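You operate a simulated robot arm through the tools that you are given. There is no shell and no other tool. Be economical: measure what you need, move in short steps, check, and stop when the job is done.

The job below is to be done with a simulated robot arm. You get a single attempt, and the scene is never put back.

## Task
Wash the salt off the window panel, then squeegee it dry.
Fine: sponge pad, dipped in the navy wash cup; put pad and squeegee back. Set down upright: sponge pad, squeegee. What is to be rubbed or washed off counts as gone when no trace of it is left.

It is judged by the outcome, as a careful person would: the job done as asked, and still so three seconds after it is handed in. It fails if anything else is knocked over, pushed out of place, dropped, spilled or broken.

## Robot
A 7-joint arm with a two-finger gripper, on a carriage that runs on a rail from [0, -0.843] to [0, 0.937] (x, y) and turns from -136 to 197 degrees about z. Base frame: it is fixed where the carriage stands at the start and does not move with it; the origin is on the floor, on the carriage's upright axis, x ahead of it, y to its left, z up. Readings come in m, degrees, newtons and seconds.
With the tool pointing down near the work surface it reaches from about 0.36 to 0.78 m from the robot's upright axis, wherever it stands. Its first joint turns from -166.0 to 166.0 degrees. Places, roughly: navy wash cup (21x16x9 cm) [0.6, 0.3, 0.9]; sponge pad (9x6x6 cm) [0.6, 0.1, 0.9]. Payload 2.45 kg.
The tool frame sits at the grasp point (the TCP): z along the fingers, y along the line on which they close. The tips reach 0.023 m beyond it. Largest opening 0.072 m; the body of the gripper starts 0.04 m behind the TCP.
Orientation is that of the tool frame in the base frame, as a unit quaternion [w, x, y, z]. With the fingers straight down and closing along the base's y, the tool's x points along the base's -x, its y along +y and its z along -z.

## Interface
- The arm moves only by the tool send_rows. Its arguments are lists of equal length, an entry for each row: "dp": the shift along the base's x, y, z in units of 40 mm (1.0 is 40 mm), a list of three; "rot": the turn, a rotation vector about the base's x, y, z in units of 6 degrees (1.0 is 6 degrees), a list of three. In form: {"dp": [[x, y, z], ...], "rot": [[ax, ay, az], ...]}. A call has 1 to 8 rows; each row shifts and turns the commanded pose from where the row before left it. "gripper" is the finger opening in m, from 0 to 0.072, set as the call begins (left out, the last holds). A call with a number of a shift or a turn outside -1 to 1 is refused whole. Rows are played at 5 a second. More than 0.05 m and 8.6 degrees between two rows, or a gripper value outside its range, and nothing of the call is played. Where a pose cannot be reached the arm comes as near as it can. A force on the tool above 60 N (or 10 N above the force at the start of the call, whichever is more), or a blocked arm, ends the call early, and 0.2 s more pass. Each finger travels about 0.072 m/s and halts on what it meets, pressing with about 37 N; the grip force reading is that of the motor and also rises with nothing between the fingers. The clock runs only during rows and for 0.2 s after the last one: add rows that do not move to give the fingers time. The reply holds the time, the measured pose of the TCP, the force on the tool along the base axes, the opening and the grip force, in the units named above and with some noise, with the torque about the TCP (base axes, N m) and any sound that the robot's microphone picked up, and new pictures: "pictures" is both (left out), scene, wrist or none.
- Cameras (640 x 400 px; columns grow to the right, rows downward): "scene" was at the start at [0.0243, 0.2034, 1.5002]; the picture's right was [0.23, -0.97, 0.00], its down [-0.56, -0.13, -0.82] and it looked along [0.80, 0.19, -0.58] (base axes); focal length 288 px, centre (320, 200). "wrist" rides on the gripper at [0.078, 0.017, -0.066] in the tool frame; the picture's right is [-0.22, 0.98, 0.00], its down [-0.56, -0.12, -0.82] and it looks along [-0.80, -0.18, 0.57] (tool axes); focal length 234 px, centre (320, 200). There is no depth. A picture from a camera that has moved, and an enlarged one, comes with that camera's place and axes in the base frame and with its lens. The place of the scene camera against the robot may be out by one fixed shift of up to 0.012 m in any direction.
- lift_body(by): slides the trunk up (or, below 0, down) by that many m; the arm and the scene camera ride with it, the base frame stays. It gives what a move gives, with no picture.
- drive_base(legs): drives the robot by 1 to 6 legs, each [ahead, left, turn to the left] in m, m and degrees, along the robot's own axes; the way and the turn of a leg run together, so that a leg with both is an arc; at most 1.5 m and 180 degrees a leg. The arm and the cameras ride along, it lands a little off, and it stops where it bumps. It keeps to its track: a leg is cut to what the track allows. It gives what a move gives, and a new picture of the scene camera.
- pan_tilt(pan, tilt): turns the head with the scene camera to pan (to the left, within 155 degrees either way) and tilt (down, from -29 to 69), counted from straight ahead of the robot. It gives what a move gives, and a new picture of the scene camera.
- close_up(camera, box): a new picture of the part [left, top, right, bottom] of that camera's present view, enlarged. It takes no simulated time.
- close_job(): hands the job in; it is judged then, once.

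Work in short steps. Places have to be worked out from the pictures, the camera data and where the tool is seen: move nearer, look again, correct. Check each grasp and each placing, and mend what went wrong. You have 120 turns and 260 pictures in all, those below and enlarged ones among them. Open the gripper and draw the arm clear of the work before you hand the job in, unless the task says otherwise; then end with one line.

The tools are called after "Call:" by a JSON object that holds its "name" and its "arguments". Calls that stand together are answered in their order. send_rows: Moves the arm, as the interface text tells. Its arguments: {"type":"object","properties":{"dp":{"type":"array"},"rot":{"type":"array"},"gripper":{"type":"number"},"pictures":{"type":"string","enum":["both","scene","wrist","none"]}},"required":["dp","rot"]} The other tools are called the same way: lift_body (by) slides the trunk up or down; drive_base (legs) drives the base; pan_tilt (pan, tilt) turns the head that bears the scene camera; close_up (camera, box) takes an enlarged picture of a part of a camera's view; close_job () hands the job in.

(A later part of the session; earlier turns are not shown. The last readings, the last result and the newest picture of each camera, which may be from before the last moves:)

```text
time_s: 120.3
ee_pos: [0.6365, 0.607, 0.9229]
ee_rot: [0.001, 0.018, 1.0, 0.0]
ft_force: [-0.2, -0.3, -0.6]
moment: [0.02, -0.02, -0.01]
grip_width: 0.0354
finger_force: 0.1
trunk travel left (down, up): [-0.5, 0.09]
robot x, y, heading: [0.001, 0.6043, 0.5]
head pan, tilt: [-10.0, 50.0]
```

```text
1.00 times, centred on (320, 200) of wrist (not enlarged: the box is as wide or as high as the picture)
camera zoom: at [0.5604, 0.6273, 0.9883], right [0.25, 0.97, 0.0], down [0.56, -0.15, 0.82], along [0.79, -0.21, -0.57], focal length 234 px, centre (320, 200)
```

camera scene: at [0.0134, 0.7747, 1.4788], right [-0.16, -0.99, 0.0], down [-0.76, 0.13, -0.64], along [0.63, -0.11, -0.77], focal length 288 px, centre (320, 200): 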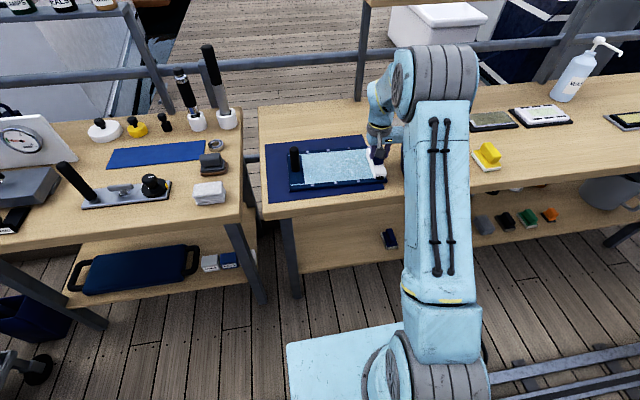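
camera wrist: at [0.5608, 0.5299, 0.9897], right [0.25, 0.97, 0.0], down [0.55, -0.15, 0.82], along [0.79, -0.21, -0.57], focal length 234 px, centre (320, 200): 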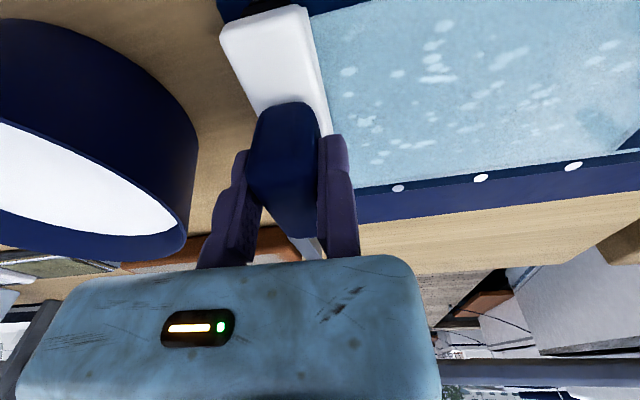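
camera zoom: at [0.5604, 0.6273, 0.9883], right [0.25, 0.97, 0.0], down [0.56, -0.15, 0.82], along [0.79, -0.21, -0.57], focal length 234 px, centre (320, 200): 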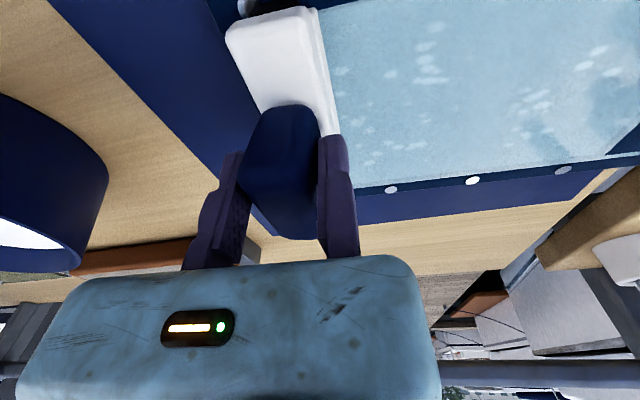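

Loose passes leave drops (only pressured contact wipes, as the clean band shows), and they don't drag the panel. New plan: twisting the pressed blade in place wipes without net drag. First bring the panel home: grip, press, drag −y 50 mm.

Call:
{"name": "send_rows", "arguments": {"dp": [[0, 0, 0], [0, 0, 0], [0, 0, -0.07], [0, -0.3, 0], [0, -0.4, 0], [0, -0.4, 0], [0, -0.15, 0], [0, 0, 0]], "rot": [[0, 0, 0], [0, 0, 0], [0, 0, 0], [0, 0, 0], [0, 0, 0], [0, 0, 0], [0, 0, 0], [0, 0, 0]], "gripper": 0, "pictures": "none"}}

Call:
{"name": "close_up", "arguments": {"camera": "scene", "box": [240, 100, 400, 210]}}

```text
time_s: 122.2
ee_pos: [0.6358, 0.5586, 0.9221]
ee_rot: [0.002, 0.017, 1.0, 0.0]
ft_force: [5.0, 11.7, 39.1]
moment: [0.2, 0.05, 0.08]
grip_width: 0.0289
finger_force: 37.4
trunk travel left (down, up): [-0.5, 0.09]
robot x, y, heading: [-0.0012, 0.6079, 0.4]
head pan, tilt: [-10.0, 50.0]
```

```text
3.64 times, centred on (320, 155) of scene
camera zoom: at [0.0106, 0.7761, 1.4789], right [-0.16, -0.99, 0.0], down [-0.75, 0.12, -0.64], along [0.64, -0.11, -0.76], focal length 1049 px, centre (320, 364)
```

zoom: 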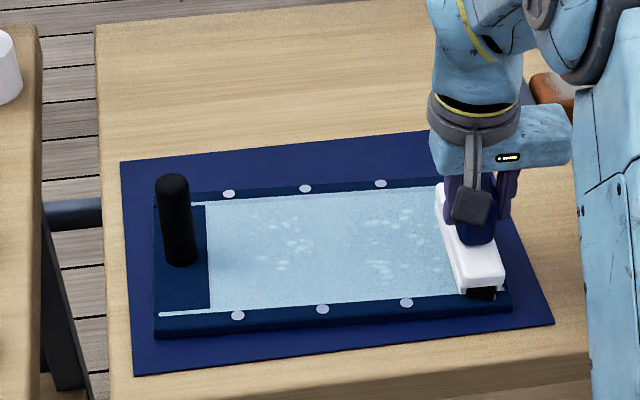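

Panel is home. I lift slightly, rotate the tool to about −92° over the right-hand drop cluster, and check the pose.

Call:
{"name": "send_rows", "arguments": {"dp": [[0, 0, 0.5], [0.12, 0.1, 0.1], [0.12, 0.1, 0], [0.12, 0.1, 0], [0.12, 0.1, 0], [0.12, 0.1, 0], [0.12, 0.1, 0], [0.12, 0.1, 0]], "rot": [[0, 0, 0], [0, 0, -1], [0, 0, -1], [0, 0, -1], [0, 0, -1], [0, 0, -1], [0, 0, -1], [0, 0, -1]], "pictures": "none"}}

Call:
{"name": "send_rows", "arguments": {"dp": [[0.12, 0.07, 0], [0, 0, 0], [0, 0, 0], [0, 0, 0], [0, 0, 0], [0, 0, 0], [0, 0, 0], [0, 0, 0]], "rot": [[0, 0, -1], [0, 0, -1], [0, 0, -1], [0, 0, -1], [0, 0, -1], [0, 0, -1], [0, 0, -1], [0, 0, -1]], "pictures": "both"}}

Call:
{"name": "close_up", "arguments": {"camera": "scene", "box": [240, 100, 400, 210]}}

```text
time_s: 124.0
ee_pos: [0.6701, 0.5841, 0.9438]
ee_rot: [0.0, 0.377, 0.926, 0.0]
ft_force: [0.2, -0.6, -0.8]
moment: [0.01, -0.02, 0.0]
grip_width: 0.0291
finger_force: 37.0
trunk travel left (down, up): [-0.5, 0.09]
robot x, y, heading: [0.001, 0.6055, 0.6]
head pan, tilt: [-10.0, 50.0]
```

```text
time_s: 125.8
ee_pos: [0.6751, 0.5862, 0.9429]
ee_rot: [0.001, 0.72, 0.694, 0.001]
ft_force: [-0.6, 0.6, -1.2]
moment: [0.02, -0.02, 0.01]
grip_width: 0.0288
finger_force: 37.1
trunk travel left (down, up): [-0.5, 0.09]
robot x, y, heading: [0.0038, 0.6035, 0.6]
head pan, tilt: [-10.0, 50.0]
camera scene: at [0.0131, 0.7747, 1.4788], right [-0.16, -0.99, 0.0], down [-0.76, 0.13, -0.64], along [0.63, -0.11, -0.77], focal length 288 px, centre (320, 200)
camera wrist: at [0.6951, 0.6649, 1.0088], right [0.97, -0.26, 0.0], down [-0.15, -0.55, 0.82], along [-0.21, -0.79, -0.57], focal length 234 px, centre (320, 200)
```

scene: 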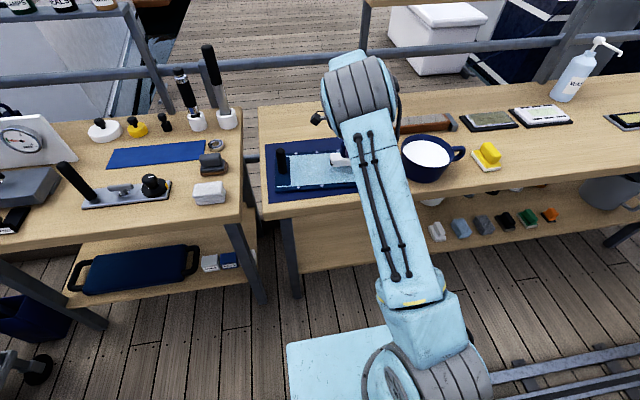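
wrist: 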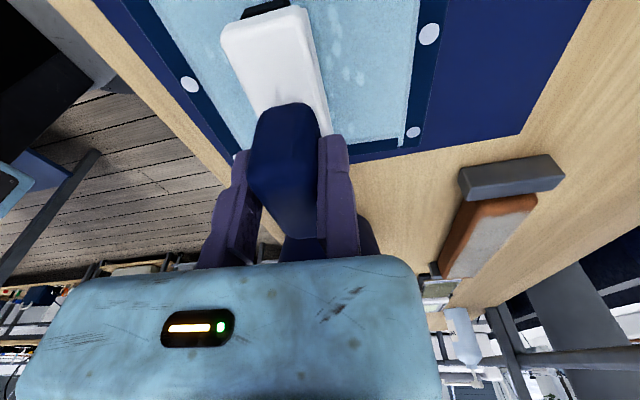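

```text
3.64 times, centred on (320, 155) of scene
camera zoom: at [0.0131, 0.7747, 1.4788], right [-0.16, -0.99, 0.0], down [-0.76, 0.13, -0.64], along [0.63, -0.11, -0.77], focal length 1049 px, centre (320, 364)
```

zoom: 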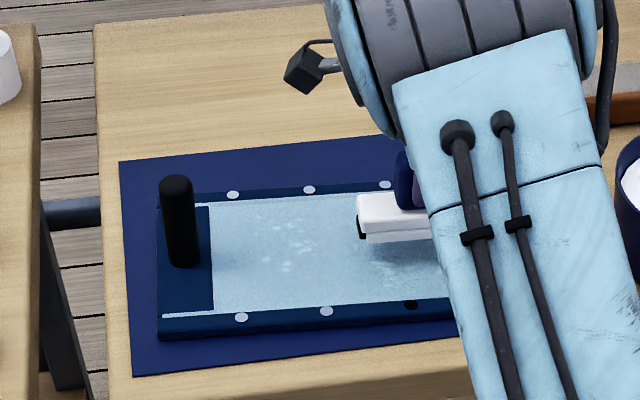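

Rotation is feasible. Now I lower to a light press and twist the blade through 180° about its own centre.

Call:
{"name": "send_rows", "arguments": {"dp": [[0, 0, -0.3], [0, 0, -0.24], [0, 0, 0], [-0.001, 0.038, 0], [-0.005, 0.038, 0], [-0.009, 0.037, 0], [-0.012, 0.036, 0], [-0.016, 0.034, 0]], "rot": [[0, 0, 0], [0, 0, 0], [0, 0, 0], [0, 0, 1], [0, 0, 1], [0, 0, 1], [0, 0, 1], [0, 0, 1]], "pictures": "none"}}

Call:
{"name": "send_rows", "arguments": {"dp": [[-0.02, 0.033, 0], [-0.023, 0.03, 0], [-0.026, 0.028, 0], [-0.029, 0.025, 0], [-0.031, 0.022, 0], [-0.033, 0.018, 0], [-0.035, 0.015, 0], [-0.036, 0.011, 0]], "rot": [[0, 0, 1], [0, 0, 1], [0, 0, 1], [0, 0, 1], [0, 0, 1], [0, 0, 1], [0, 0, 1], [0, 0, 1]], "pictures": "none"}}

Call:
{"name": "close_up", "arguments": {"camera": "scene", "box": [240, 100, 400, 210]}}

```text
time_s: 127.5
ee_pos: [0.673, 0.5944, 0.9236]
ee_rot: [0.0, 0.516, 0.857, 0.001]
ft_force: [0.5, 2.0, 14.4]
moment: [-0.01, 0.17, -0.55]
grip_width: 0.0289
finger_force: 37.4
trunk travel left (down, up): [-0.5, 0.09]
robot x, y, heading: [0.001, 0.604, 0.7]
head pan, tilt: [-10.0, 50.0]
```

```text
time_s: 129.3
ee_pos: [0.6616, 0.5987, 0.9215]
ee_rot: [0.0, 0.123, 0.992, 0.0]
ft_force: [-2.6, -1.5, 23.4]
moment: [-0.37, 0.36, -0.65]
grip_width: 0.0293
finger_force: 37.1
trunk travel left (down, up): [-0.5, 0.09]
robot x, y, heading: [-0.0012, 0.6047, 0.6]
head pan, tilt: [-10.0, 50.0]
```

```text
3.64 times, centred on (320, 155) of scene
camera zoom: at [0.0113, 0.7747, 1.4789], right [-0.16, -0.99, 0.0], down [-0.75, 0.13, -0.64], along [0.64, -0.11, -0.77], focal length 1049 px, centre (320, 364)
```

zoom: 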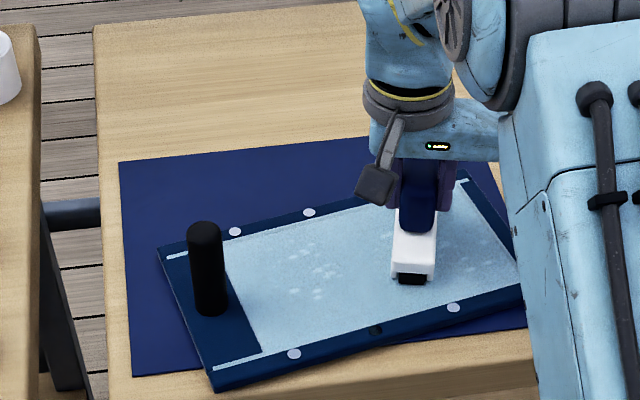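

It wipes, though the panel turned ~20° (press was 20 N). The panel's post is graspable, so I can reposition the panel at the end. I reduce the press and twist back, which also turns the panel back.

Call:
{"name": "send_rows", "arguments": {"dp": [[0, 0, 0.02], [0.036, -0.011, 0], [0.035, -0.015, 0], [0.033, -0.018, 0], [0.031, -0.022, 0], [0.029, -0.025, 0], [0.026, -0.028, 0], [0.023, -0.03, 0]], "rot": [[0, 0, 0], [0, 0, -1], [0, 0, -1], [0, 0, -1], [0, 0, -1], [0, 0, -1], [0, 0, -1], [0, 0, -1]], "pictures": "none"}}

Call:
{"name": "send_rows", "arguments": {"dp": [[0.02, -0.033, 0], [0.016, -0.034, 0], [0.012, -0.036, 0], [0.009, -0.037, 0], [0.005, -0.038, 0], [0.001, -0.038, 0], [0, 0, 0.5], [0, 0, 0.3]], "rot": [[0, 0, -1], [0, 0, -1], [0, 0, -1], [0, 0, -1], [0, 0, -1], [0, 0, -1], [0, 0, 0], [0, 0, 0]], "pictures": "none"}}

Call:
{"name": "close_up", "arguments": {"camera": "scene", "box": [240, 100, 400, 210]}}

Call:
{"name": "close_up", "arguments": {"camera": "wrist", "box": [0, 0, 640, 400]}}

```text
time_s: 131.2
ee_pos: [0.6704, 0.5932, 0.9226]
ee_rot: [0.0, 0.472, 0.882, 0.0]
ft_force: [-3.2, -0.9, 5.5]
moment: [-0.03, 0.23, 0.19]
grip_width: 0.0291
finger_force: 37.1
trunk travel left (down, up): [-0.5, 0.09]
robot x, y, heading: [0.0018, 0.6039, 0.6]
head pan, tilt: [-10.0, 50.0]
```

```text
time_s: 132.9
ee_pos: [0.6744, 0.5867, 0.9537]
ee_rot: [0.0, 0.72, 0.694, 0.0]
ft_force: [0.1, -0.2, -0.6]
moment: [0.03, -0.01, 0.03]
grip_width: 0.0288
finger_force: 37.4
trunk travel left (down, up): [-0.5, 0.09]
robot x, y, heading: [0.0008, 0.6054, 0.4]
head pan, tilt: [-10.0, 50.0]
```

```text
3.64 times, centred on (320, 155) of scene
camera zoom: at [0.0129, 0.7747, 1.4788], right [-0.16, -0.99, 0.0], down [-0.76, 0.13, -0.64], along [0.63, -0.11, -0.77], focal length 1049 px, centre (320, 364)
```

zoom: 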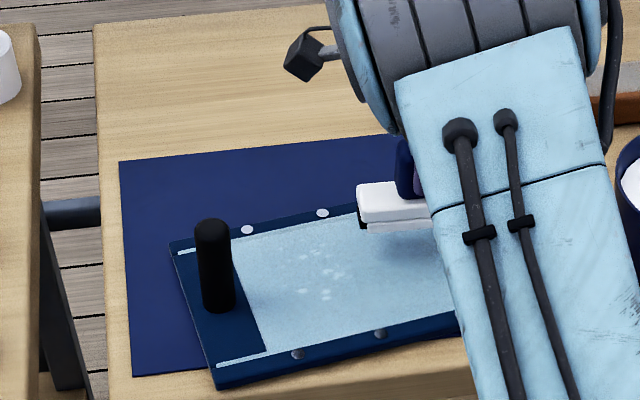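

```text
1.00 times, centred on (320, 200) of wrist (not enlarged: the box is as wide or as high as the picture)
camera zoom: at [0.6953, 0.6648, 1.0197], right [0.97, -0.25, 0.0], down [-0.15, -0.55, 0.82], along [-0.21, -0.79, -0.57], focal length 234 px, centre (320, 200)
```

zoom: 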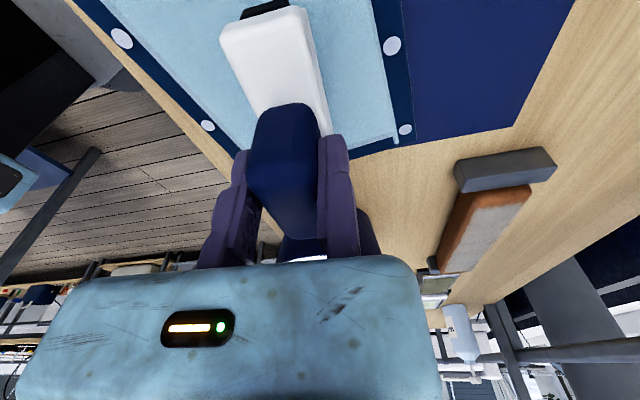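

Right half is now dry, and at ~5 N the twist didn't move the panel. Next, the remaining drop cluster around (.641, .679): move there and touch down, check force.

Call:
{"name": "send_rows", "arguments": {"dp": [[-0.12, 0.6, 0], [-0.12, 0.6, 0], [-0.12, 0.6, 0], [-0.11, 0.5, 0], [0, 0, -0.4], [0, 0, -0.37], [0, 0, 0], [0, 0, 0]], "rot": [[0, 0, 0], [0, 0, 0], [0, 0, 0], [0, 0, 0], [0, 0, 0], [0, 0, 0], [0, 0, 0], [0, 0, 0]], "pictures": "none"}}

Call:
{"name": "close_up", "arguments": {"camera": "scene", "box": [240, 100, 400, 210]}}

Call:
{"name": "close_up", "arguments": {"camera": "wrist", "box": [0, 0, 640, 400]}}

```text
time_s: 134.8
ee_pos: [0.6556, 0.6797, 0.9239]
ee_rot: [0.0, 0.72, 0.694, 0.0]
ft_force: [-1.0, -1.0, -1.4]
moment: [0.03, 0.0, 0.01]
grip_width: 0.029
finger_force: 37.3
trunk travel left (down, up): [-0.5, 0.09]
robot x, y, heading: [0.0005, 0.6036, 0.5]
head pan, tilt: [-10.0, 50.0]
```

```text
3.64 times, centred on (320, 155) of scene
camera zoom: at [0.0131, 0.7747, 1.4788], right [-0.16, -0.99, 0.0], down [-0.76, 0.13, -0.64], along [0.63, -0.11, -0.77], focal length 1049 px, centre (320, 364)
```

zoom: 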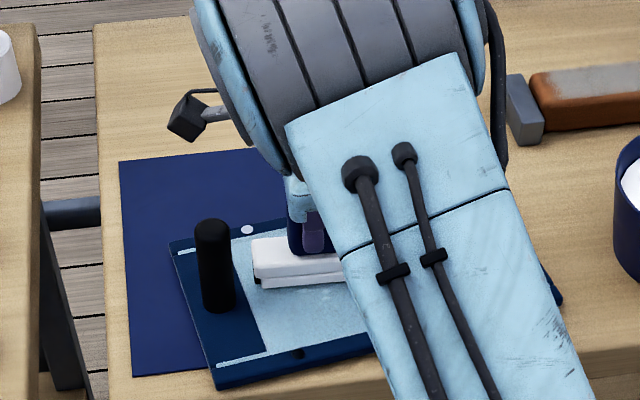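

```text
1.00 times, centred on (320, 200) of wrist (not enlarged: the box is as wide or as high as the picture)
camera zoom: at [0.6764, 0.7575, 0.9889], right [0.97, -0.25, 0.0], down [-0.15, -0.55, 0.82], along [-0.21, -0.79, -0.57], focal length 234 px, centre (320, 200)
```

zoom: 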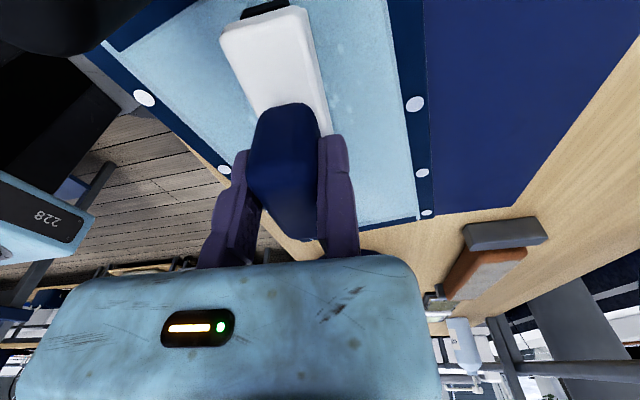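

Aligned, not yet touching. I lower ~2 mm and twist from −92° to about +60°.

Call:
{"name": "send_rows", "arguments": {"dp": [[0, 0, -0.06], [0, 0, 0], [-0.001, 0.038, 0], [-0.005, 0.038, 0], [-0.009, 0.037, 0], [-0.012, 0.036, 0], [-0.016, 0.034, 0], [-0.02, 0.033, 0]], "rot": [[0, 0, 0], [0, 0, 0], [0, 0, 1], [0, 0, 1], [0, 0, 1], [0, 0, 1], [0, 0, 1], [0, 0, 1]], "pictures": "none"}}

Call:
{"name": "send_rows", "arguments": {"dp": [[-0.023, 0.03, 0], [-0.026, 0.028, 0], [-0.029, 0.025, 0], [-0.031, 0.022, 0], [-0.033, 0.018, 0], [-0.035, 0.015, 0], [-0.036, 0.011, 0], [-0.037, 0.007, 0]], "rot": [[0, 0, 1], [0, 0, 1], [0, 0, 1], [0, 0, 1], [0, 0, 1], [0, 0, 1], [0, 0, 1], [0, 0, 1]], "pictures": "none"}}

Call:
{"name": "close_up", "arguments": {"camera": "scene", "box": [240, 100, 400, 210]}}

```text
time_s: 136.6
ee_pos: [0.6527, 0.687, 0.9229]
ee_rot: [0.001, 0.47, 0.883, 0.001]
ft_force: [1.0, 2.2, 18.2]
moment: [-0.18, 0.15, -0.67]
grip_width: 0.029
finger_force: 36.6
trunk travel left (down, up): [-0.5, 0.09]
robot x, y, heading: [0.0013, 0.6079, 0.7]
head pan, tilt: [-10.0, 50.0]
```

```text
time_s: 138.3
ee_pos: [0.6426, 0.6917, 0.9215]
ee_rot: [-0.001, 0.071, 0.997, 0.0]
ft_force: [-0.9, -2.8, 14.1]
moment: [-0.42, -0.13, -0.62]
grip_width: 0.0291
finger_force: 36.9
trunk travel left (down, up): [-0.5, 0.09]
robot x, y, heading: [0.004, 0.607, 0.4]
head pan, tilt: [-10.0, 50.0]
```

```text
3.64 times, centred on (320, 155) of scene
camera zoom: at [0.012, 0.7744, 1.4788], right [-0.16, -0.99, 0.0], down [-0.76, 0.13, -0.64], along [0.63, -0.11, -0.77], focal length 1049 px, centre (320, 364)
```

zoom: 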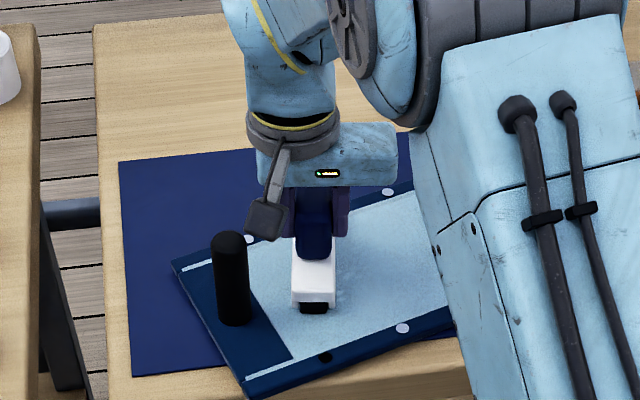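

Left cluster looks wiped; panel turned more. I twist back with the same press to bring it back, then lift and inspect.

Call:
{"name": "send_rows", "arguments": {"dp": [[0.037, -0.007, 0], [0.036, -0.011, 0], [0.035, -0.015, 0], [0.033, -0.018, 0], [0.031, -0.022, 0], [0.029, -0.025, 0], [0.026, -0.028, 0], [0.023, -0.03, 0]], "rot": [[0, 0, -1], [0, 0, -1], [0, 0, -1], [0, 0, -1], [0, 0, -1], [0, 0, -1], [0, 0, -1], [0, 0, -1]], "pictures": "none"}}

Call:
{"name": "send_rows", "arguments": {"dp": [[0.02, -0.033, 0], [0.016, -0.034, 0], [0.012, -0.036, 0], [0.009, -0.037, 0], [0.005, -0.038, 0], [0.001, -0.038, 0], [0, 0, 0.5], [0, 0, 0.5]], "rot": [[0, 0, -1], [0, 0, -1], [0, 0, -1], [0, 0, -1], [0, 0, -1], [0, 0, -1], [0, 0, 0], [0, 0, 0]], "pictures": "none"}}

Call:
{"name": "send_rows", "arguments": {"dp": [[0, 0, 1], [0.5, -0.8, 0.2], [0, -1, 0], [0, -1, 0], [0, -1, 0], [0, -1, 0], [0, -1, 0], [0, 0, 0]], "rot": [[0, 0, 0], [0, 0, 1], [0, 0, 1], [0, 0, 1], [0, 0, 1], [0, 0, 1], [0, 0, 1], [0, 0, 1]], "pictures": "both"}}

Call:
{"name": "close_up", "arguments": {"camera": "scene", "box": [265, 130, 385, 210]}}

```text
time_s: 140.2
ee_pos: [0.6504, 0.6868, 0.9217]
ee_rot: [0.0, 0.471, 0.882, 0.0]
ft_force: [-0.7, 0.8, 9.7]
moment: [-0.08, 0.1, 0.31]
grip_width: 0.0288
finger_force: 37.6
trunk travel left (down, up): [-0.5, 0.09]
robot x, y, heading: [0.0013, 0.6055, 0.4]
head pan, tilt: [-10.0, 50.0]
```

```text
time_s: 141.9
ee_pos: [0.6544, 0.6788, 0.9594]
ee_rot: [0.001, 0.721, 0.693, 0.0]
ft_force: [-1.2, -0.4, -0.1]
moment: [-0.02, -0.02, 0.0]
grip_width: 0.0292
finger_force: 37.4
trunk travel left (down, up): [-0.5, 0.09]
robot x, y, heading: [-0.0011, 0.6078, 0.5]
head pan, tilt: [-10.0, 50.0]
```

```text
time_s: 143.8
ee_pos: [0.6762, 0.447, 1.0115]
ee_rot: [0.0, 0.423, 0.906, 0.0]
ft_force: [0.0, -0.7, -0.9]
moment: [0.03, 0.0, 0.01]
grip_width: 0.0288
finger_force: 36.9
trunk travel left (down, up): [-0.5, 0.09]
robot x, y, heading: [0.0003, 0.6029, 0.9]
head pan, tilt: [-10.0, 50.0]
camera scene: at [0.0132, 0.7744, 1.4788], right [-0.16, -0.99, 0.0], down [-0.76, 0.13, -0.64], along [0.63, -0.1, -0.77], focal length 288 px, centre (320, 200)
camera wrist: at [0.6401, 0.518, 1.0767], right [0.89, 0.46, 0.0], down [0.26, -0.51, 0.82], along [0.38, -0.73, -0.57], focal length 234 px, centre (320, 200)
```

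scene: 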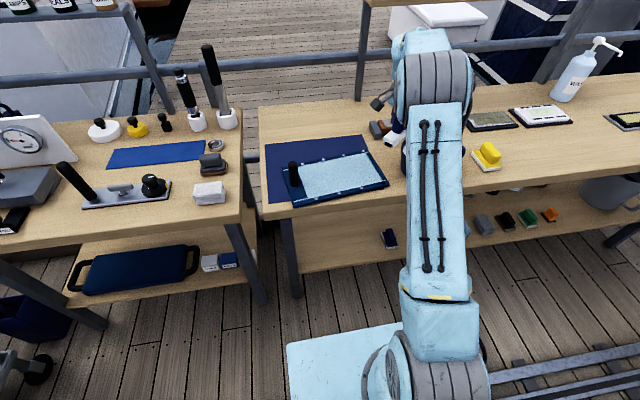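
wrist: 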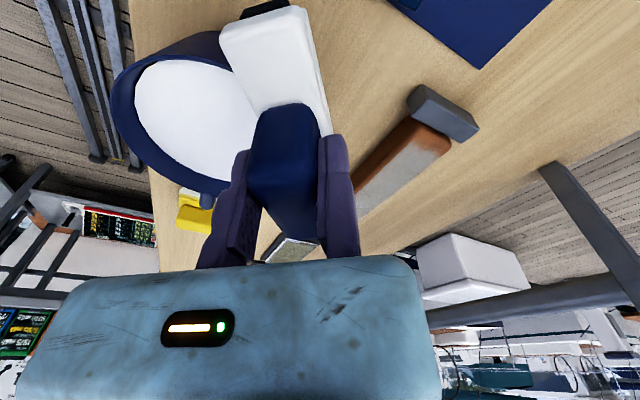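

```text
5.00 times, centred on (325, 170) of scene
camera zoom: at [0.0132, 0.7744, 1.4788], right [-0.16, -0.99, 0.0], down [-0.76, 0.13, -0.64], along [0.63, -0.1, -0.77], focal length 1442 px, centre (295, 350)
```

zoom: 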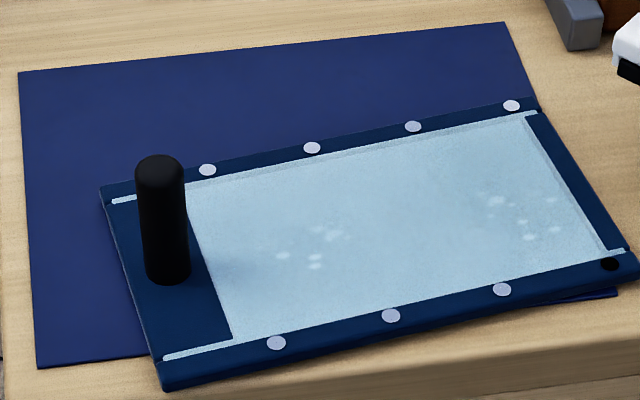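

Only two small faint clusters remain, at about (.621,.679) and (.626,.551). I twist over the right one first, pivoting at (.655,.551) from −50° to +40°.

Call:
{"name": "send_rows", "arguments": {"dp": [[-0.08, 0.9, 0], [-0.08, 0.9, 0], [-0.09, 0.9, 0], [0, 0.13, -0.5], [0, 0, -0.8], [0, 0, -0.6], [0, 0, -0.29], [0, 0, 0]], "rot": [[0, 0, 0], [0, 0, 0], [0, 0, 0], [0, 0, 0], [0, 0, 0], [0, 0, 0], [0, 0, 0], [0, 0, 0]], "pictures": "none"}}

Call:
{"name": "send_rows", "arguments": {"dp": [[-0.026, 0.028, 0], [-0.029, 0.025, 0], [-0.031, 0.022, 0], [-0.033, 0.018, 0], [-0.035, 0.015, 0], [-0.036, 0.011, 0], [-0.037, 0.007, 0], [-0.038, 0.003, 0]], "rot": [[0, 0, 1], [0, 0, 1], [0, 0, 1], [0, 0, 1], [0, 0, 1], [0, 0, 1], [0, 0, 1], [0, 0, 1]], "pictures": "none"}}

Call:
{"name": "send_rows", "arguments": {"dp": [[-0.038, -0.001, 0], [-0.038, -0.005, 0], [-0.037, -0.009, 0], [-0.036, -0.012, 0], [-0.034, -0.016, 0], [-0.033, -0.02, 0], [-0.03, -0.023, 0], [0, 0, 0]], "rot": [[0, 0, 1], [0, 0, 1], [0, 0, 1], [0, 0, 1], [0, 0, 1], [0, 0, 1], [0, 0, 1], [0, 0, 0]], "pictures": "none"}}

Call:
{"name": "close_up", "arguments": {"camera": "scene", "box": [265, 130, 385, 210]}}

```text
time_s: 145.6
ee_pos: [0.6653, 0.5603, 0.9212]
ee_rot: [0.001, 0.423, 0.906, 0.001]
ft_force: [-0.4, 0.5, 3.2]
moment: [0.03, 0.1, -0.04]
grip_width: 0.029
finger_force: 36.6
trunk travel left (down, up): [-0.5, 0.09]
robot x, y, heading: [-0.0017, 0.6043, 0.5]
head pan, tilt: [-10.0, 50.0]
```

```text
time_s: 147.3
ee_pos: [0.6547, 0.5631, 0.9214]
ee_rot: [0.001, 0.018, 1.0, 0.0]
ft_force: [-0.7, 0.8, 11.7]
moment: [-0.14, 0.15, -0.45]
grip_width: 0.0291
finger_force: 37.0
trunk travel left (down, up): [-0.5, 0.09]
robot x, y, heading: [-0.0014, 0.6047, 0.5]
head pan, tilt: [-10.0, 50.0]
```

```text
time_s: 149.2
ee_pos: [0.6459, 0.5617, 0.9214]
ee_rot: [-0.001, -0.341, 0.94, -0.001]
ft_force: [-3.1, 0.6, 7.9]
moment: [0.07, 0.0, -0.04]
grip_width: 0.0291
finger_force: 36.7
trunk travel left (down, up): [-0.5, 0.09]
robot x, y, heading: [-0.0005, 0.6051, 0.4]
head pan, tilt: [-10.0, 50.0]
```

```text
5.00 times, centred on (325, 170) of scene
camera zoom: at [0.0123, 0.7749, 1.4788], right [-0.16, -0.99, 0.0], down [-0.76, 0.13, -0.64], along [0.63, -0.11, -0.77], focal length 1442 px, centre (295, 350)
```

zoom: 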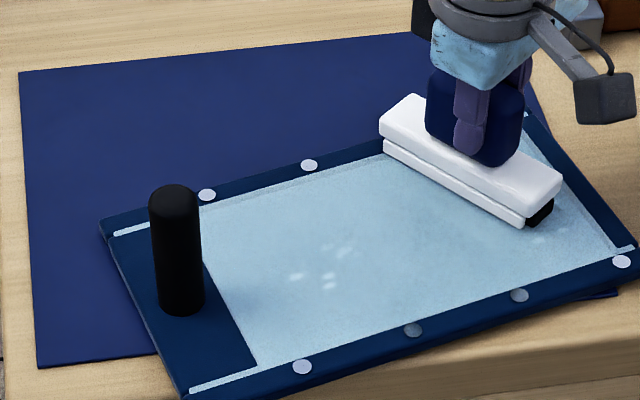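

One faint drop sits just past the blade's near tip. I hop 16 mm nearer and twist back (which also turns the panel back).

Call:
{"name": "send_rows", "arguments": {"dp": [[0, 0, 0.3], [-0.4, -0.15, 0], [0, 0, -0.3], [0.03, 0.023, 0], [0.033, 0.02, 0], [0.034, 0.016, 0], [0.036, 0.012, 0], [0.037, 0.009, 0]], "rot": [[0, 0, 0], [0, 0, 0], [0, 0, 0], [0, 0, -1], [0, 0, -1], [0, 0, -1], [0, 0, -1], [0, 0, -1]], "pictures": "none"}}

Call:
{"name": "send_rows", "arguments": {"dp": [[0.038, 0.005, 0], [0.038, 0.001, 0], [0.038, -0.003, 0], [0.037, -0.007, 0], [0.036, -0.011, 0], [0.035, -0.015, 0], [0.033, -0.018, 0], [0.031, -0.022, 0]], "rot": [[0, 0, -1], [0, 0, -1], [0, 0, -1], [0, 0, -1], [0, 0, -1], [0, 0, -1], [0, 0, -1], [0, 0, -1]], "pictures": "none"}}

Call:
{"name": "send_rows", "arguments": {"dp": [[0.029, -0.025, 0], [0.026, -0.028, 0], [0, 0, 0.5], [0, -0.6, 0.6], [0, -0.8, 0], [0, 0, 0]], "rot": [[0, 0, -1], [0, 0, -1], [0, 0, 0], [0, 0, 0], [0, 0, 0], [0, 0, 0]], "pictures": "none"}}

Call:
{"name": "close_up", "arguments": {"camera": "scene", "box": [265, 130, 385, 210]}}

```text
time_s: 150.9
ee_pos: [0.6368, 0.5595, 0.9215]
ee_rot: [0.0, -0.085, 0.996, 0.001]
ft_force: [0.6, -1.6, 4.2]
moment: [-0.14, -0.02, 0.16]
grip_width: 0.0288
finger_force: 36.7
trunk travel left (down, up): [-0.5, 0.09]
robot x, y, heading: [0.0032, 0.6045, 0.4]
head pan, tilt: [-10.0, 50.0]
```

```text
time_s: 152.8
ee_pos: [0.6489, 0.5552, 0.9204]
ee_rot: [0.0, 0.327, 0.945, 0.001]
ft_force: [0.1, 0.7, 6.1]
moment: [-0.08, -0.09, 0.3]
grip_width: 0.0291
finger_force: 37.1
trunk travel left (down, up): [-0.5, 0.09]
robot x, y, heading: [0.0034, 0.6068, 0.5]
head pan, tilt: [-10.0, 50.0]
```

```text
time_s: 154.2
ee_pos: [0.6519, 0.4994, 0.9652]
ee_rot: [0.0, 0.424, 0.906, 0.0]
ft_force: [0.7, 1.2, 0.6]
moment: [0.02, 0.01, 0.01]
grip_width: 0.0291
finger_force: 37.3
trunk travel left (down, up): [-0.5, 0.09]
robot x, y, heading: [0.0005, 0.6042, 0.6]
head pan, tilt: [-10.0, 50.0]
```

```text
5.00 times, centred on (325, 170) of scene
camera zoom: at [0.0133, 0.7745, 1.4788], right [-0.16, -0.99, 0.0], down [-0.76, 0.13, -0.64], along [0.63, -0.11, -0.77], focal length 1442 px, centre (295, 350)
```

zoom: 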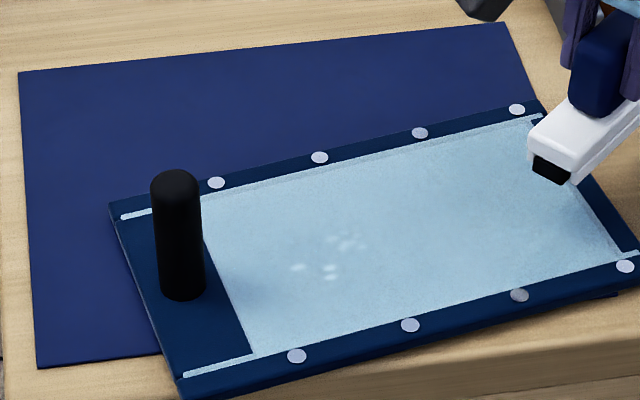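

Right side is dry. Now the last cluster at about (.612,.663): pivot at (.635,.663), twist −50°→+40° and back.

Call:
{"name": "send_rows", "arguments": {"dp": [[-0.03, 0.9, 0], [-0.03, 0.9, 0], [-0.03, 0.9, 0], [-0.03, 0.9, 0], [-0.03, 0.7, 0], [0, 0, -0.6], [0, 0, -0.5], [0, 0, 0]], "rot": [[0, 0, 0], [0, 0, 0], [0, 0, 0], [0, 0, 0], [0, 0, 0], [0, 0, 0], [0, 0, 0], [0, 0, 0]], "pictures": "none"}}

Call:
{"name": "send_rows", "arguments": {"dp": [[-0.026, 0.028, 0], [-0.029, 0.025, 0], [-0.031, 0.022, 0], [-0.033, 0.018, 0], [-0.035, 0.015, 0], [-0.036, 0.011, 0], [-0.037, 0.007, 0], [-0.038, 0.003, 0]], "rot": [[0, 0, 1], [0, 0, 1], [0, 0, 1], [0, 0, 1], [0, 0, 1], [0, 0, 1], [0, 0, 1], [0, 0, 1]], "pictures": "none"}}

Call:
{"name": "send_rows", "arguments": {"dp": [[-0.038, -0.001, 0], [-0.038, -0.005, 0], [-0.037, -0.009, 0], [-0.036, -0.012, 0], [-0.034, -0.016, 0], [-0.033, -0.02, 0], [-0.03, -0.023, 0], [0, 0, 0]], "rot": [[0, 0, 1], [0, 0, 1], [0, 0, 1], [0, 0, 1], [0, 0, 1], [0, 0, 1], [0, 0, 1], [0, 0, 0]], "pictures": "none"}}

Call:
{"name": "close_up", "arguments": {"camera": "scene", "box": [265, 130, 385, 210]}}

```text
time_s: 155.9
ee_pos: [0.6429, 0.6701, 0.9223]
ee_rot: [0.0, 0.424, 0.906, -0.001]
ft_force: [-0.6, -0.9, -0.8]
moment: [0.01, 0.02, -0.03]
grip_width: 0.0291
finger_force: 36.9
trunk travel left (down, up): [-0.5, 0.09]
robot x, y, heading: [-0.0011, 0.6031, 0.4]
head pan, tilt: [-10.0, 50.0]
```

```text
time_s: 157.8
ee_pos: [0.6331, 0.6743, 0.9217]
ee_rot: [0.0, 0.018, 1.0, -0.001]
ft_force: [-1.2, -0.2, 6.0]
moment: [-0.06, 0.03, -0.3]
grip_width: 0.0291
finger_force: 36.8
trunk travel left (down, up): [-0.5, 0.09]
robot x, y, heading: [0.001, 0.6032, 0.6]
head pan, tilt: [-10.0, 50.0]
```

```text
time_s: 159.6
ee_pos: [0.6232, 0.6695, 0.9215]
ee_rot: [0.0, -0.341, 0.94, 0.0]
ft_force: [0.2, -0.4, 6.8]
moment: [-0.07, -0.09, -0.09]
grip_width: 0.0291
finger_force: 37.0
trunk travel left (down, up): [-0.5, 0.09]
robot x, y, heading: [0.0008, 0.603, 0.5]
head pan, tilt: [-10.0, 50.0]
```

```text
5.00 times, centred on (325, 170) of scene
camera zoom: at [0.0126, 0.7746, 1.4788], right [-0.16, -0.99, 0.0], down [-0.76, 0.13, -0.64], along [0.63, -0.11, -0.77], focal length 1442 px, centre (295, 350)
```

zoom: 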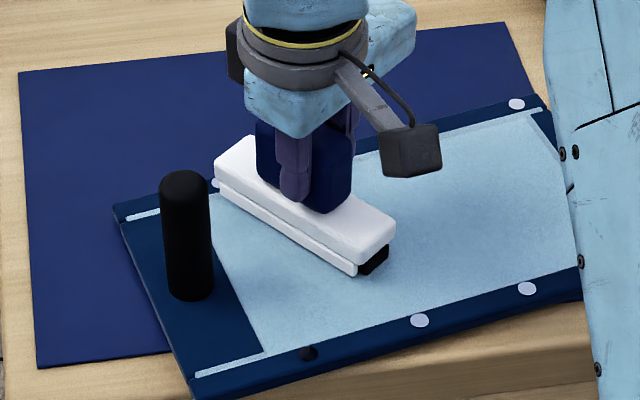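

Looks dry. I twist back here, lift, and inspect the whole glass closely.

Call:
{"name": "send_rows", "arguments": {"dp": [[0.03, 0.023, 0], [0.033, 0.02, 0], [0.034, 0.016, 0], [0.036, 0.012, 0], [0.037, 0.009, 0], [0.038, 0.005, 0], [0.038, 0.001, 0], [0.038, -0.003, 0]], "rot": [[0, 0, -1], [0, 0, -1], [0, 0, -1], [0, 0, -1], [0, 0, -1], [0, 0, -1], [0, 0, -1], [0, 0, -1]], "pictures": "none"}}

Call:
{"name": "send_rows", "arguments": {"dp": [[0.037, -0.007, 0], [0.036, -0.011, 0], [0.035, -0.015, 0], [0.033, -0.018, 0], [0.031, -0.022, 0], [0, 0, 0.6], [0, 0, 0.9], [0, 0, 1]], "rot": [[0, 0, -1], [0, 0, -1], [0, 0, -1], [0, 0, -1], [0, 0, -1], [0, 0, 0], [0, 0, 0], [0, 0, 0]], "pictures": "none"}}

Call:
{"name": "send_rows", "arguments": {"dp": [[0, -0.9, 0.4], [0, -1, 0], [0, -1, 0], [0, -1, 0], [0, -1, 0], [0, -1, 0], [0, 0, 0]], "rot": [[0, 0, 1], [0, 0, 1], [0, 0, 1], [0, 0, 1], [0, 0, 1], [0, 0, 1], [0, 0, 0]], "pictures": "none"}}

Call:
{"name": "close_up", "arguments": {"camera": "scene", "box": [285, 140, 385, 205]}}

```text
time_s: 161.3
ee_pos: [0.635, 0.6748, 0.9223]
ee_rot: [0.0, 0.071, 0.997, 0.0]
ft_force: [0.3, 0.0, 1.0]
moment: [0.0, -0.05, 0.06]
grip_width: 0.029
finger_force: 36.6
trunk travel left (down, up): [-0.5, 0.09]
robot x, y, heading: [0.0, 0.601, 0.5]
head pan, tilt: [-10.0, 50.0]
```

```text
time_s: 163.2
ee_pos: [0.6424, 0.6701, 1.0214]
ee_rot: [0.001, 0.326, 0.945, 0.0]
ft_force: [-0.4, -0.3, 0.0]
moment: [-0.01, -0.01, 0.01]
grip_width: 0.0291
finger_force: 37.1
trunk travel left (down, up): [-0.5, 0.09]
robot x, y, heading: [0.0011, 0.6052, 0.6]
head pan, tilt: [-10.0, 50.0]
```

```text
time_s: 164.8
ee_pos: [0.6405, 0.4344, 1.0372]
ee_rot: [0.0, 0.017, 1.0, 0.0]
ft_force: [0.3, -0.1, -0.9]
moment: [0.03, 0.01, -0.01]
grip_width: 0.0291
finger_force: 37.0
trunk travel left (down, up): [-0.5, 0.09]
robot x, y, heading: [-0.0012, 0.6054, 0.6]
head pan, tilt: [-10.0, 50.0]
```

```text
6.15 times, centred on (335, 172) of scene
camera zoom: at [0.0132, 0.7744, 1.4788], right [-0.16, -0.99, 0.0], down [-0.76, 0.13, -0.64], along [0.63, -0.1, -0.77], focal length 1774 px, centre (228, 369)
```

zoom: 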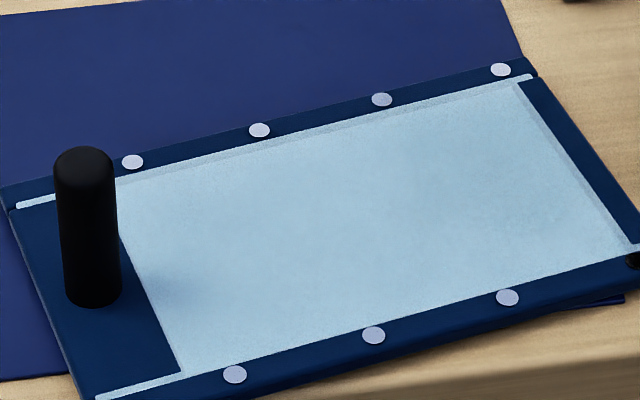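

The glass is clean and dry. Now I drive back and return the squeegee.

Call:
{"name": "drive_base", "arguments": {"legs": [[0, -0.27, 0]]}}

Call:
{"name": "send_rows", "arguments": {"dp": [[-0.18, -0.88, 0], [-0.18, -0.88, 0], [-0.18, -0.88, 0], [-0.17, -0.88, 0], [0, 0, -0.8], [0, 0, -0.8], [0, 0, -0.6], [0, 0, 0]], "rot": [[0, 0, -0.3], [0, 0, -0.28], [0, 0, 0], [0, 0, 0], [0, 0, 0], [0, 0, 0], [0, 0, 0], [0, 0, 0]], "pictures": "both"}}

Call:
{"name": "close_up", "arguments": {"camera": "scene", "box": [400, 100, 500, 190]}}

```text
time_s: 166.7
ee_pos: [0.6398, 0.1674, 1.0371]
ee_rot: [0.0, 0.017, 1.0, 0.0]
ft_force: [0.2, -0.3, 0.1]
moment: [-0.03, 0.03, -0.02]
grip_width: 0.0291
finger_force: 37.0
trunk travel left (down, up): [-0.5, 0.09]
robot x, y, heading: [-0.0009, 0.3358, 0.4]
head pan, tilt: [-10.0, 50.0]
camera scene: at [0.0128, 0.5068, 1.4788], right [-0.16, -0.99, 0.0], down [-0.76, 0.12, -0.64], along [0.63, -0.1, -0.77], focal length 288 px, centre (320, 200)
```

scene: 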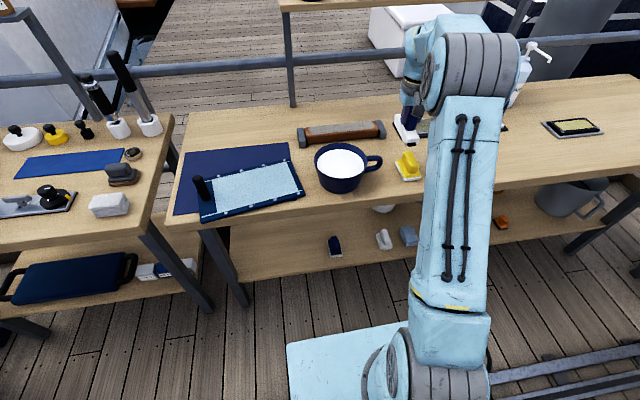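

```text
time_s: 168.5
ee_pos: [0.6126, 0.0262, 0.9493]
ee_rot: [0.001, 0.048, 0.999, 0.0]
ft_force: [0.6, 0.7, -0.3]
moment: [0.01, 0.01, 0.02]
grip_width: 0.0292
finger_force: 37.0
trunk travel left (down, up): [-0.5, 0.09]
robot x, y, heading: [-0.0026, 0.336, 0.7]
head pan, tilt: [-10.0, 50.0]
camera scene: at [0.013, 0.5067, 1.4788], right [-0.16, -0.99, 0.0], down [-0.76, 0.12, -0.64], along [0.63, -0.1, -0.77], focal length 288 px, centre (320, 200)
camera wrist: at [0.5378, 0.0528, 1.0148], right [0.31, 0.95, 0.0], down [0.55, -0.18, 0.82], along [0.78, -0.25, -0.57], focal length 234 px, centre (320, 200)
```

scene: 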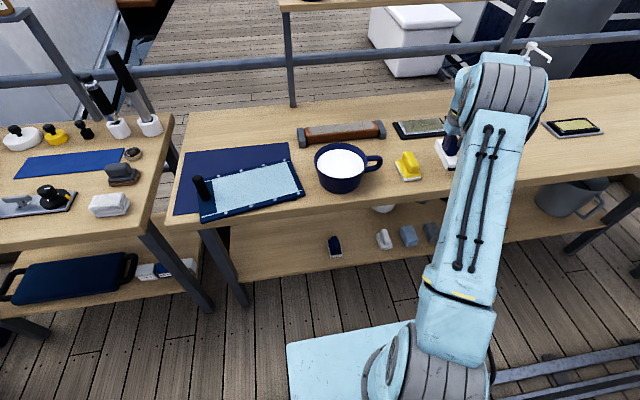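
wrist: 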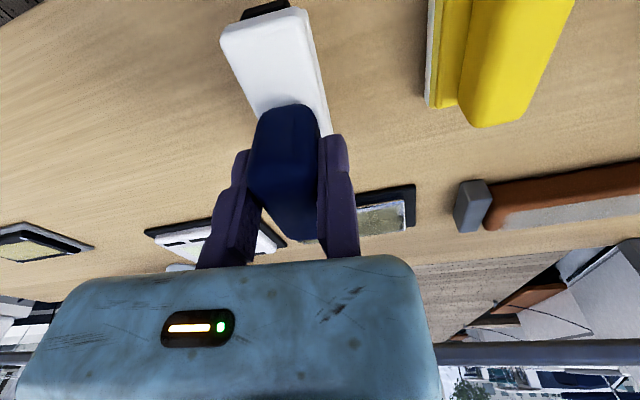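

```text
4.44 times, centred on (450, 145) of scene
camera zoom: at [0.013, 0.5067, 1.4788], right [-0.16, -0.99, 0.0], down [-0.76, 0.12, -0.64], along [0.63, -0.1, -0.77], focal length 1282 px, centre (-258, 444)
```

zoom: 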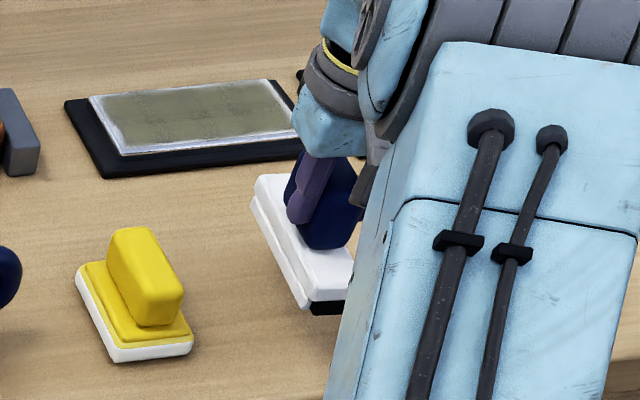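

Grip unchanged. I shift 3 mm, lower to contact and release.

Call:
{"name": "send_rows", "arguments": {"dp": [[0, -0.08, -0.5], [0, 0, -0.45], [0, 0, 0]], "rot": [[0, 0, 0], [0, 0, 0], [0, 0, 0]], "pictures": "none"}}

Call:
{"name": "send_rows", "arguments": {"dp": [[0, 0, -0.06], [0, 0, 0]], "rot": [[0, 0, 0], [0, 0, 0]], "pictures": "none"}}

Call:
{"name": "send_rows", "arguments": {"dp": [[0, 0, -0.04], [0, 0, 0]], "rot": [[0, 0, 0], [0, 0, 0]], "pictures": "none"}}

```text
time_s: 169.3
ee_pos: [0.6103, 0.0252, 0.914]
ee_rot: [0.0, 0.048, 0.999, 0.0]
ft_force: [0.5, 0.3, -0.8]
moment: [0.02, 0.01, 0.07]
grip_width: 0.0291
finger_force: 37.4
trunk travel left (down, up): [-0.5, 0.09]
robot x, y, heading: [-0.001, 0.3404, 0.9]
head pan, tilt: [-10.0, 50.0]
```

```text
time_s: 169.9
ee_pos: [0.6114, 0.0258, 0.9104]
ee_rot: [0.0, 0.048, 0.999, 0.0]
ft_force: [0.1, -0.1, -1.5]
moment: [-0.01, -0.02, 0.05]
grip_width: 0.0289
finger_force: 36.8
trunk travel left (down, up): [-0.5, 0.09]
robot x, y, heading: [-0.002, 0.3393, 0.8]
head pan, tilt: [-10.0, 50.0]
```

```text
time_s: 170.5
ee_pos: [0.6113, 0.025, 0.9078]
ee_rot: [0.0, 0.048, 0.999, -0.001]
ft_force: [0.0, -0.2, 0.0]
moment: [0.0, 0.01, -0.01]
grip_width: 0.029
finger_force: 36.6
trunk travel left (down, up): [-0.5, 0.09]
robot x, y, heading: [-0.0014, 0.3341, 0.4]
head pan, tilt: [-10.0, 50.0]
```

Nearly touching; 1.5 mm more, check, then open.

Call:
{"name": "send_rows", "arguments": {"dp": [[0, 0, -0.035], [0, 0, 0]], "rot": [[0, 0, 0], [0, 0, 0]], "pictures": "none"}}

Call:
{"name": "send_rows", "arguments": {"dp": [[0, 0, 0], [0, 0, 0], [0, 0.06, 0], [0, 0, 0]], "rot": [[0, 0, 0], [0, 0, 0], [0, 0, 0], [0, 0, 0]], "gripper": 0.055, "pictures": "none"}}

Call:
{"name": "send_rows", "arguments": {"dp": [[0, 0, 0.5], [0, 0, 1], [0, 0, 1], [0, 0, 1], [0, 0, 0]], "rot": [[0, 0, 0], [0, 0, 0], [0, 0, 0], [0, 0, 0.5], [0, 0, 0.5]], "pictures": "wrist"}}

Call:
{"name": "close_up", "arguments": {"camera": "scene", "box": [400, 100, 500, 190]}}

```text
time_s: 171.1
ee_pos: [0.6123, 0.0254, 0.9081]
ee_rot: [0.001, 0.048, 0.999, 0.0]
ft_force: [0.6, 0.3, 5.4]
moment: [-0.02, 0.05, -0.03]
grip_width: 0.0289
finger_force: 37.1
trunk travel left (down, up): [-0.5, 0.09]
robot x, y, heading: [-0.0014, 0.335, 0.4]
head pan, tilt: [-10.0, 50.0]
```

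```text
time_s: 172.1
ee_pos: [0.6114, 0.028, 0.9059]
ee_rot: [0.0, 0.049, 0.999, 0.0]
ft_force: [0.2, -1.1, 0.2]
moment: [0.02, 0.03, 0.01]
grip_width: 0.0548
finger_force: 0.0
trunk travel left (down, up): [-0.5, 0.09]
robot x, y, heading: [-0.0028, 0.3386, 0.7]
head pan, tilt: [-10.0, 50.0]
```

```text
time_s: 173.3
ee_pos: [0.6124, 0.0255, 1.048]
ee_rot: [0.0, -0.004, 1.0, 0.0]
ft_force: [-0.6, -0.1, 0.6]
moment: [0.02, 0.0, -0.03]
grip_width: 0.0551
finger_force: 0.1
trunk travel left (down, up): [-0.5, 0.09]
robot x, y, heading: [0.0004, 0.34, 0.6]
head pan, tilt: [-10.0, 50.0]
camera wrist: at [0.5358, 0.0442, 1.1135], right [0.21, 0.98, 0.0], down [0.56, -0.12, 0.82], along [0.8, -0.17, -0.57], focal length 234 px, centre (320, 200)
```

wrist: 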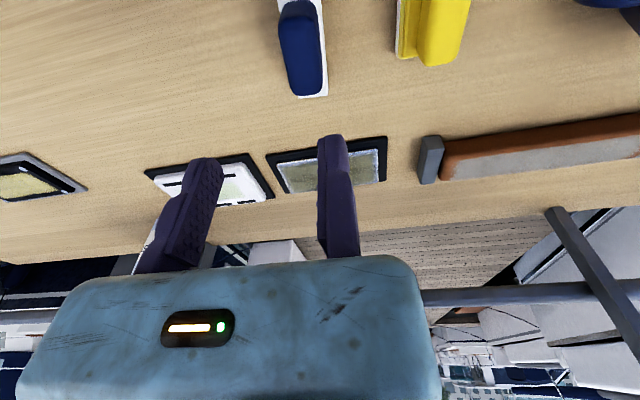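

```text
4.44 times, centred on (450, 145) of scene
camera zoom: at [0.0125, 0.5069, 1.4788], right [-0.16, -0.99, 0.0], down [-0.76, 0.12, -0.64], along [0.63, -0.1, -0.77], focal length 1282 px, centre (-258, 444)
```

zoom: 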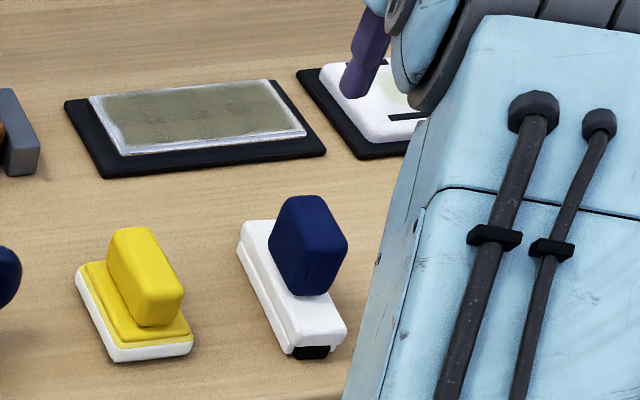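

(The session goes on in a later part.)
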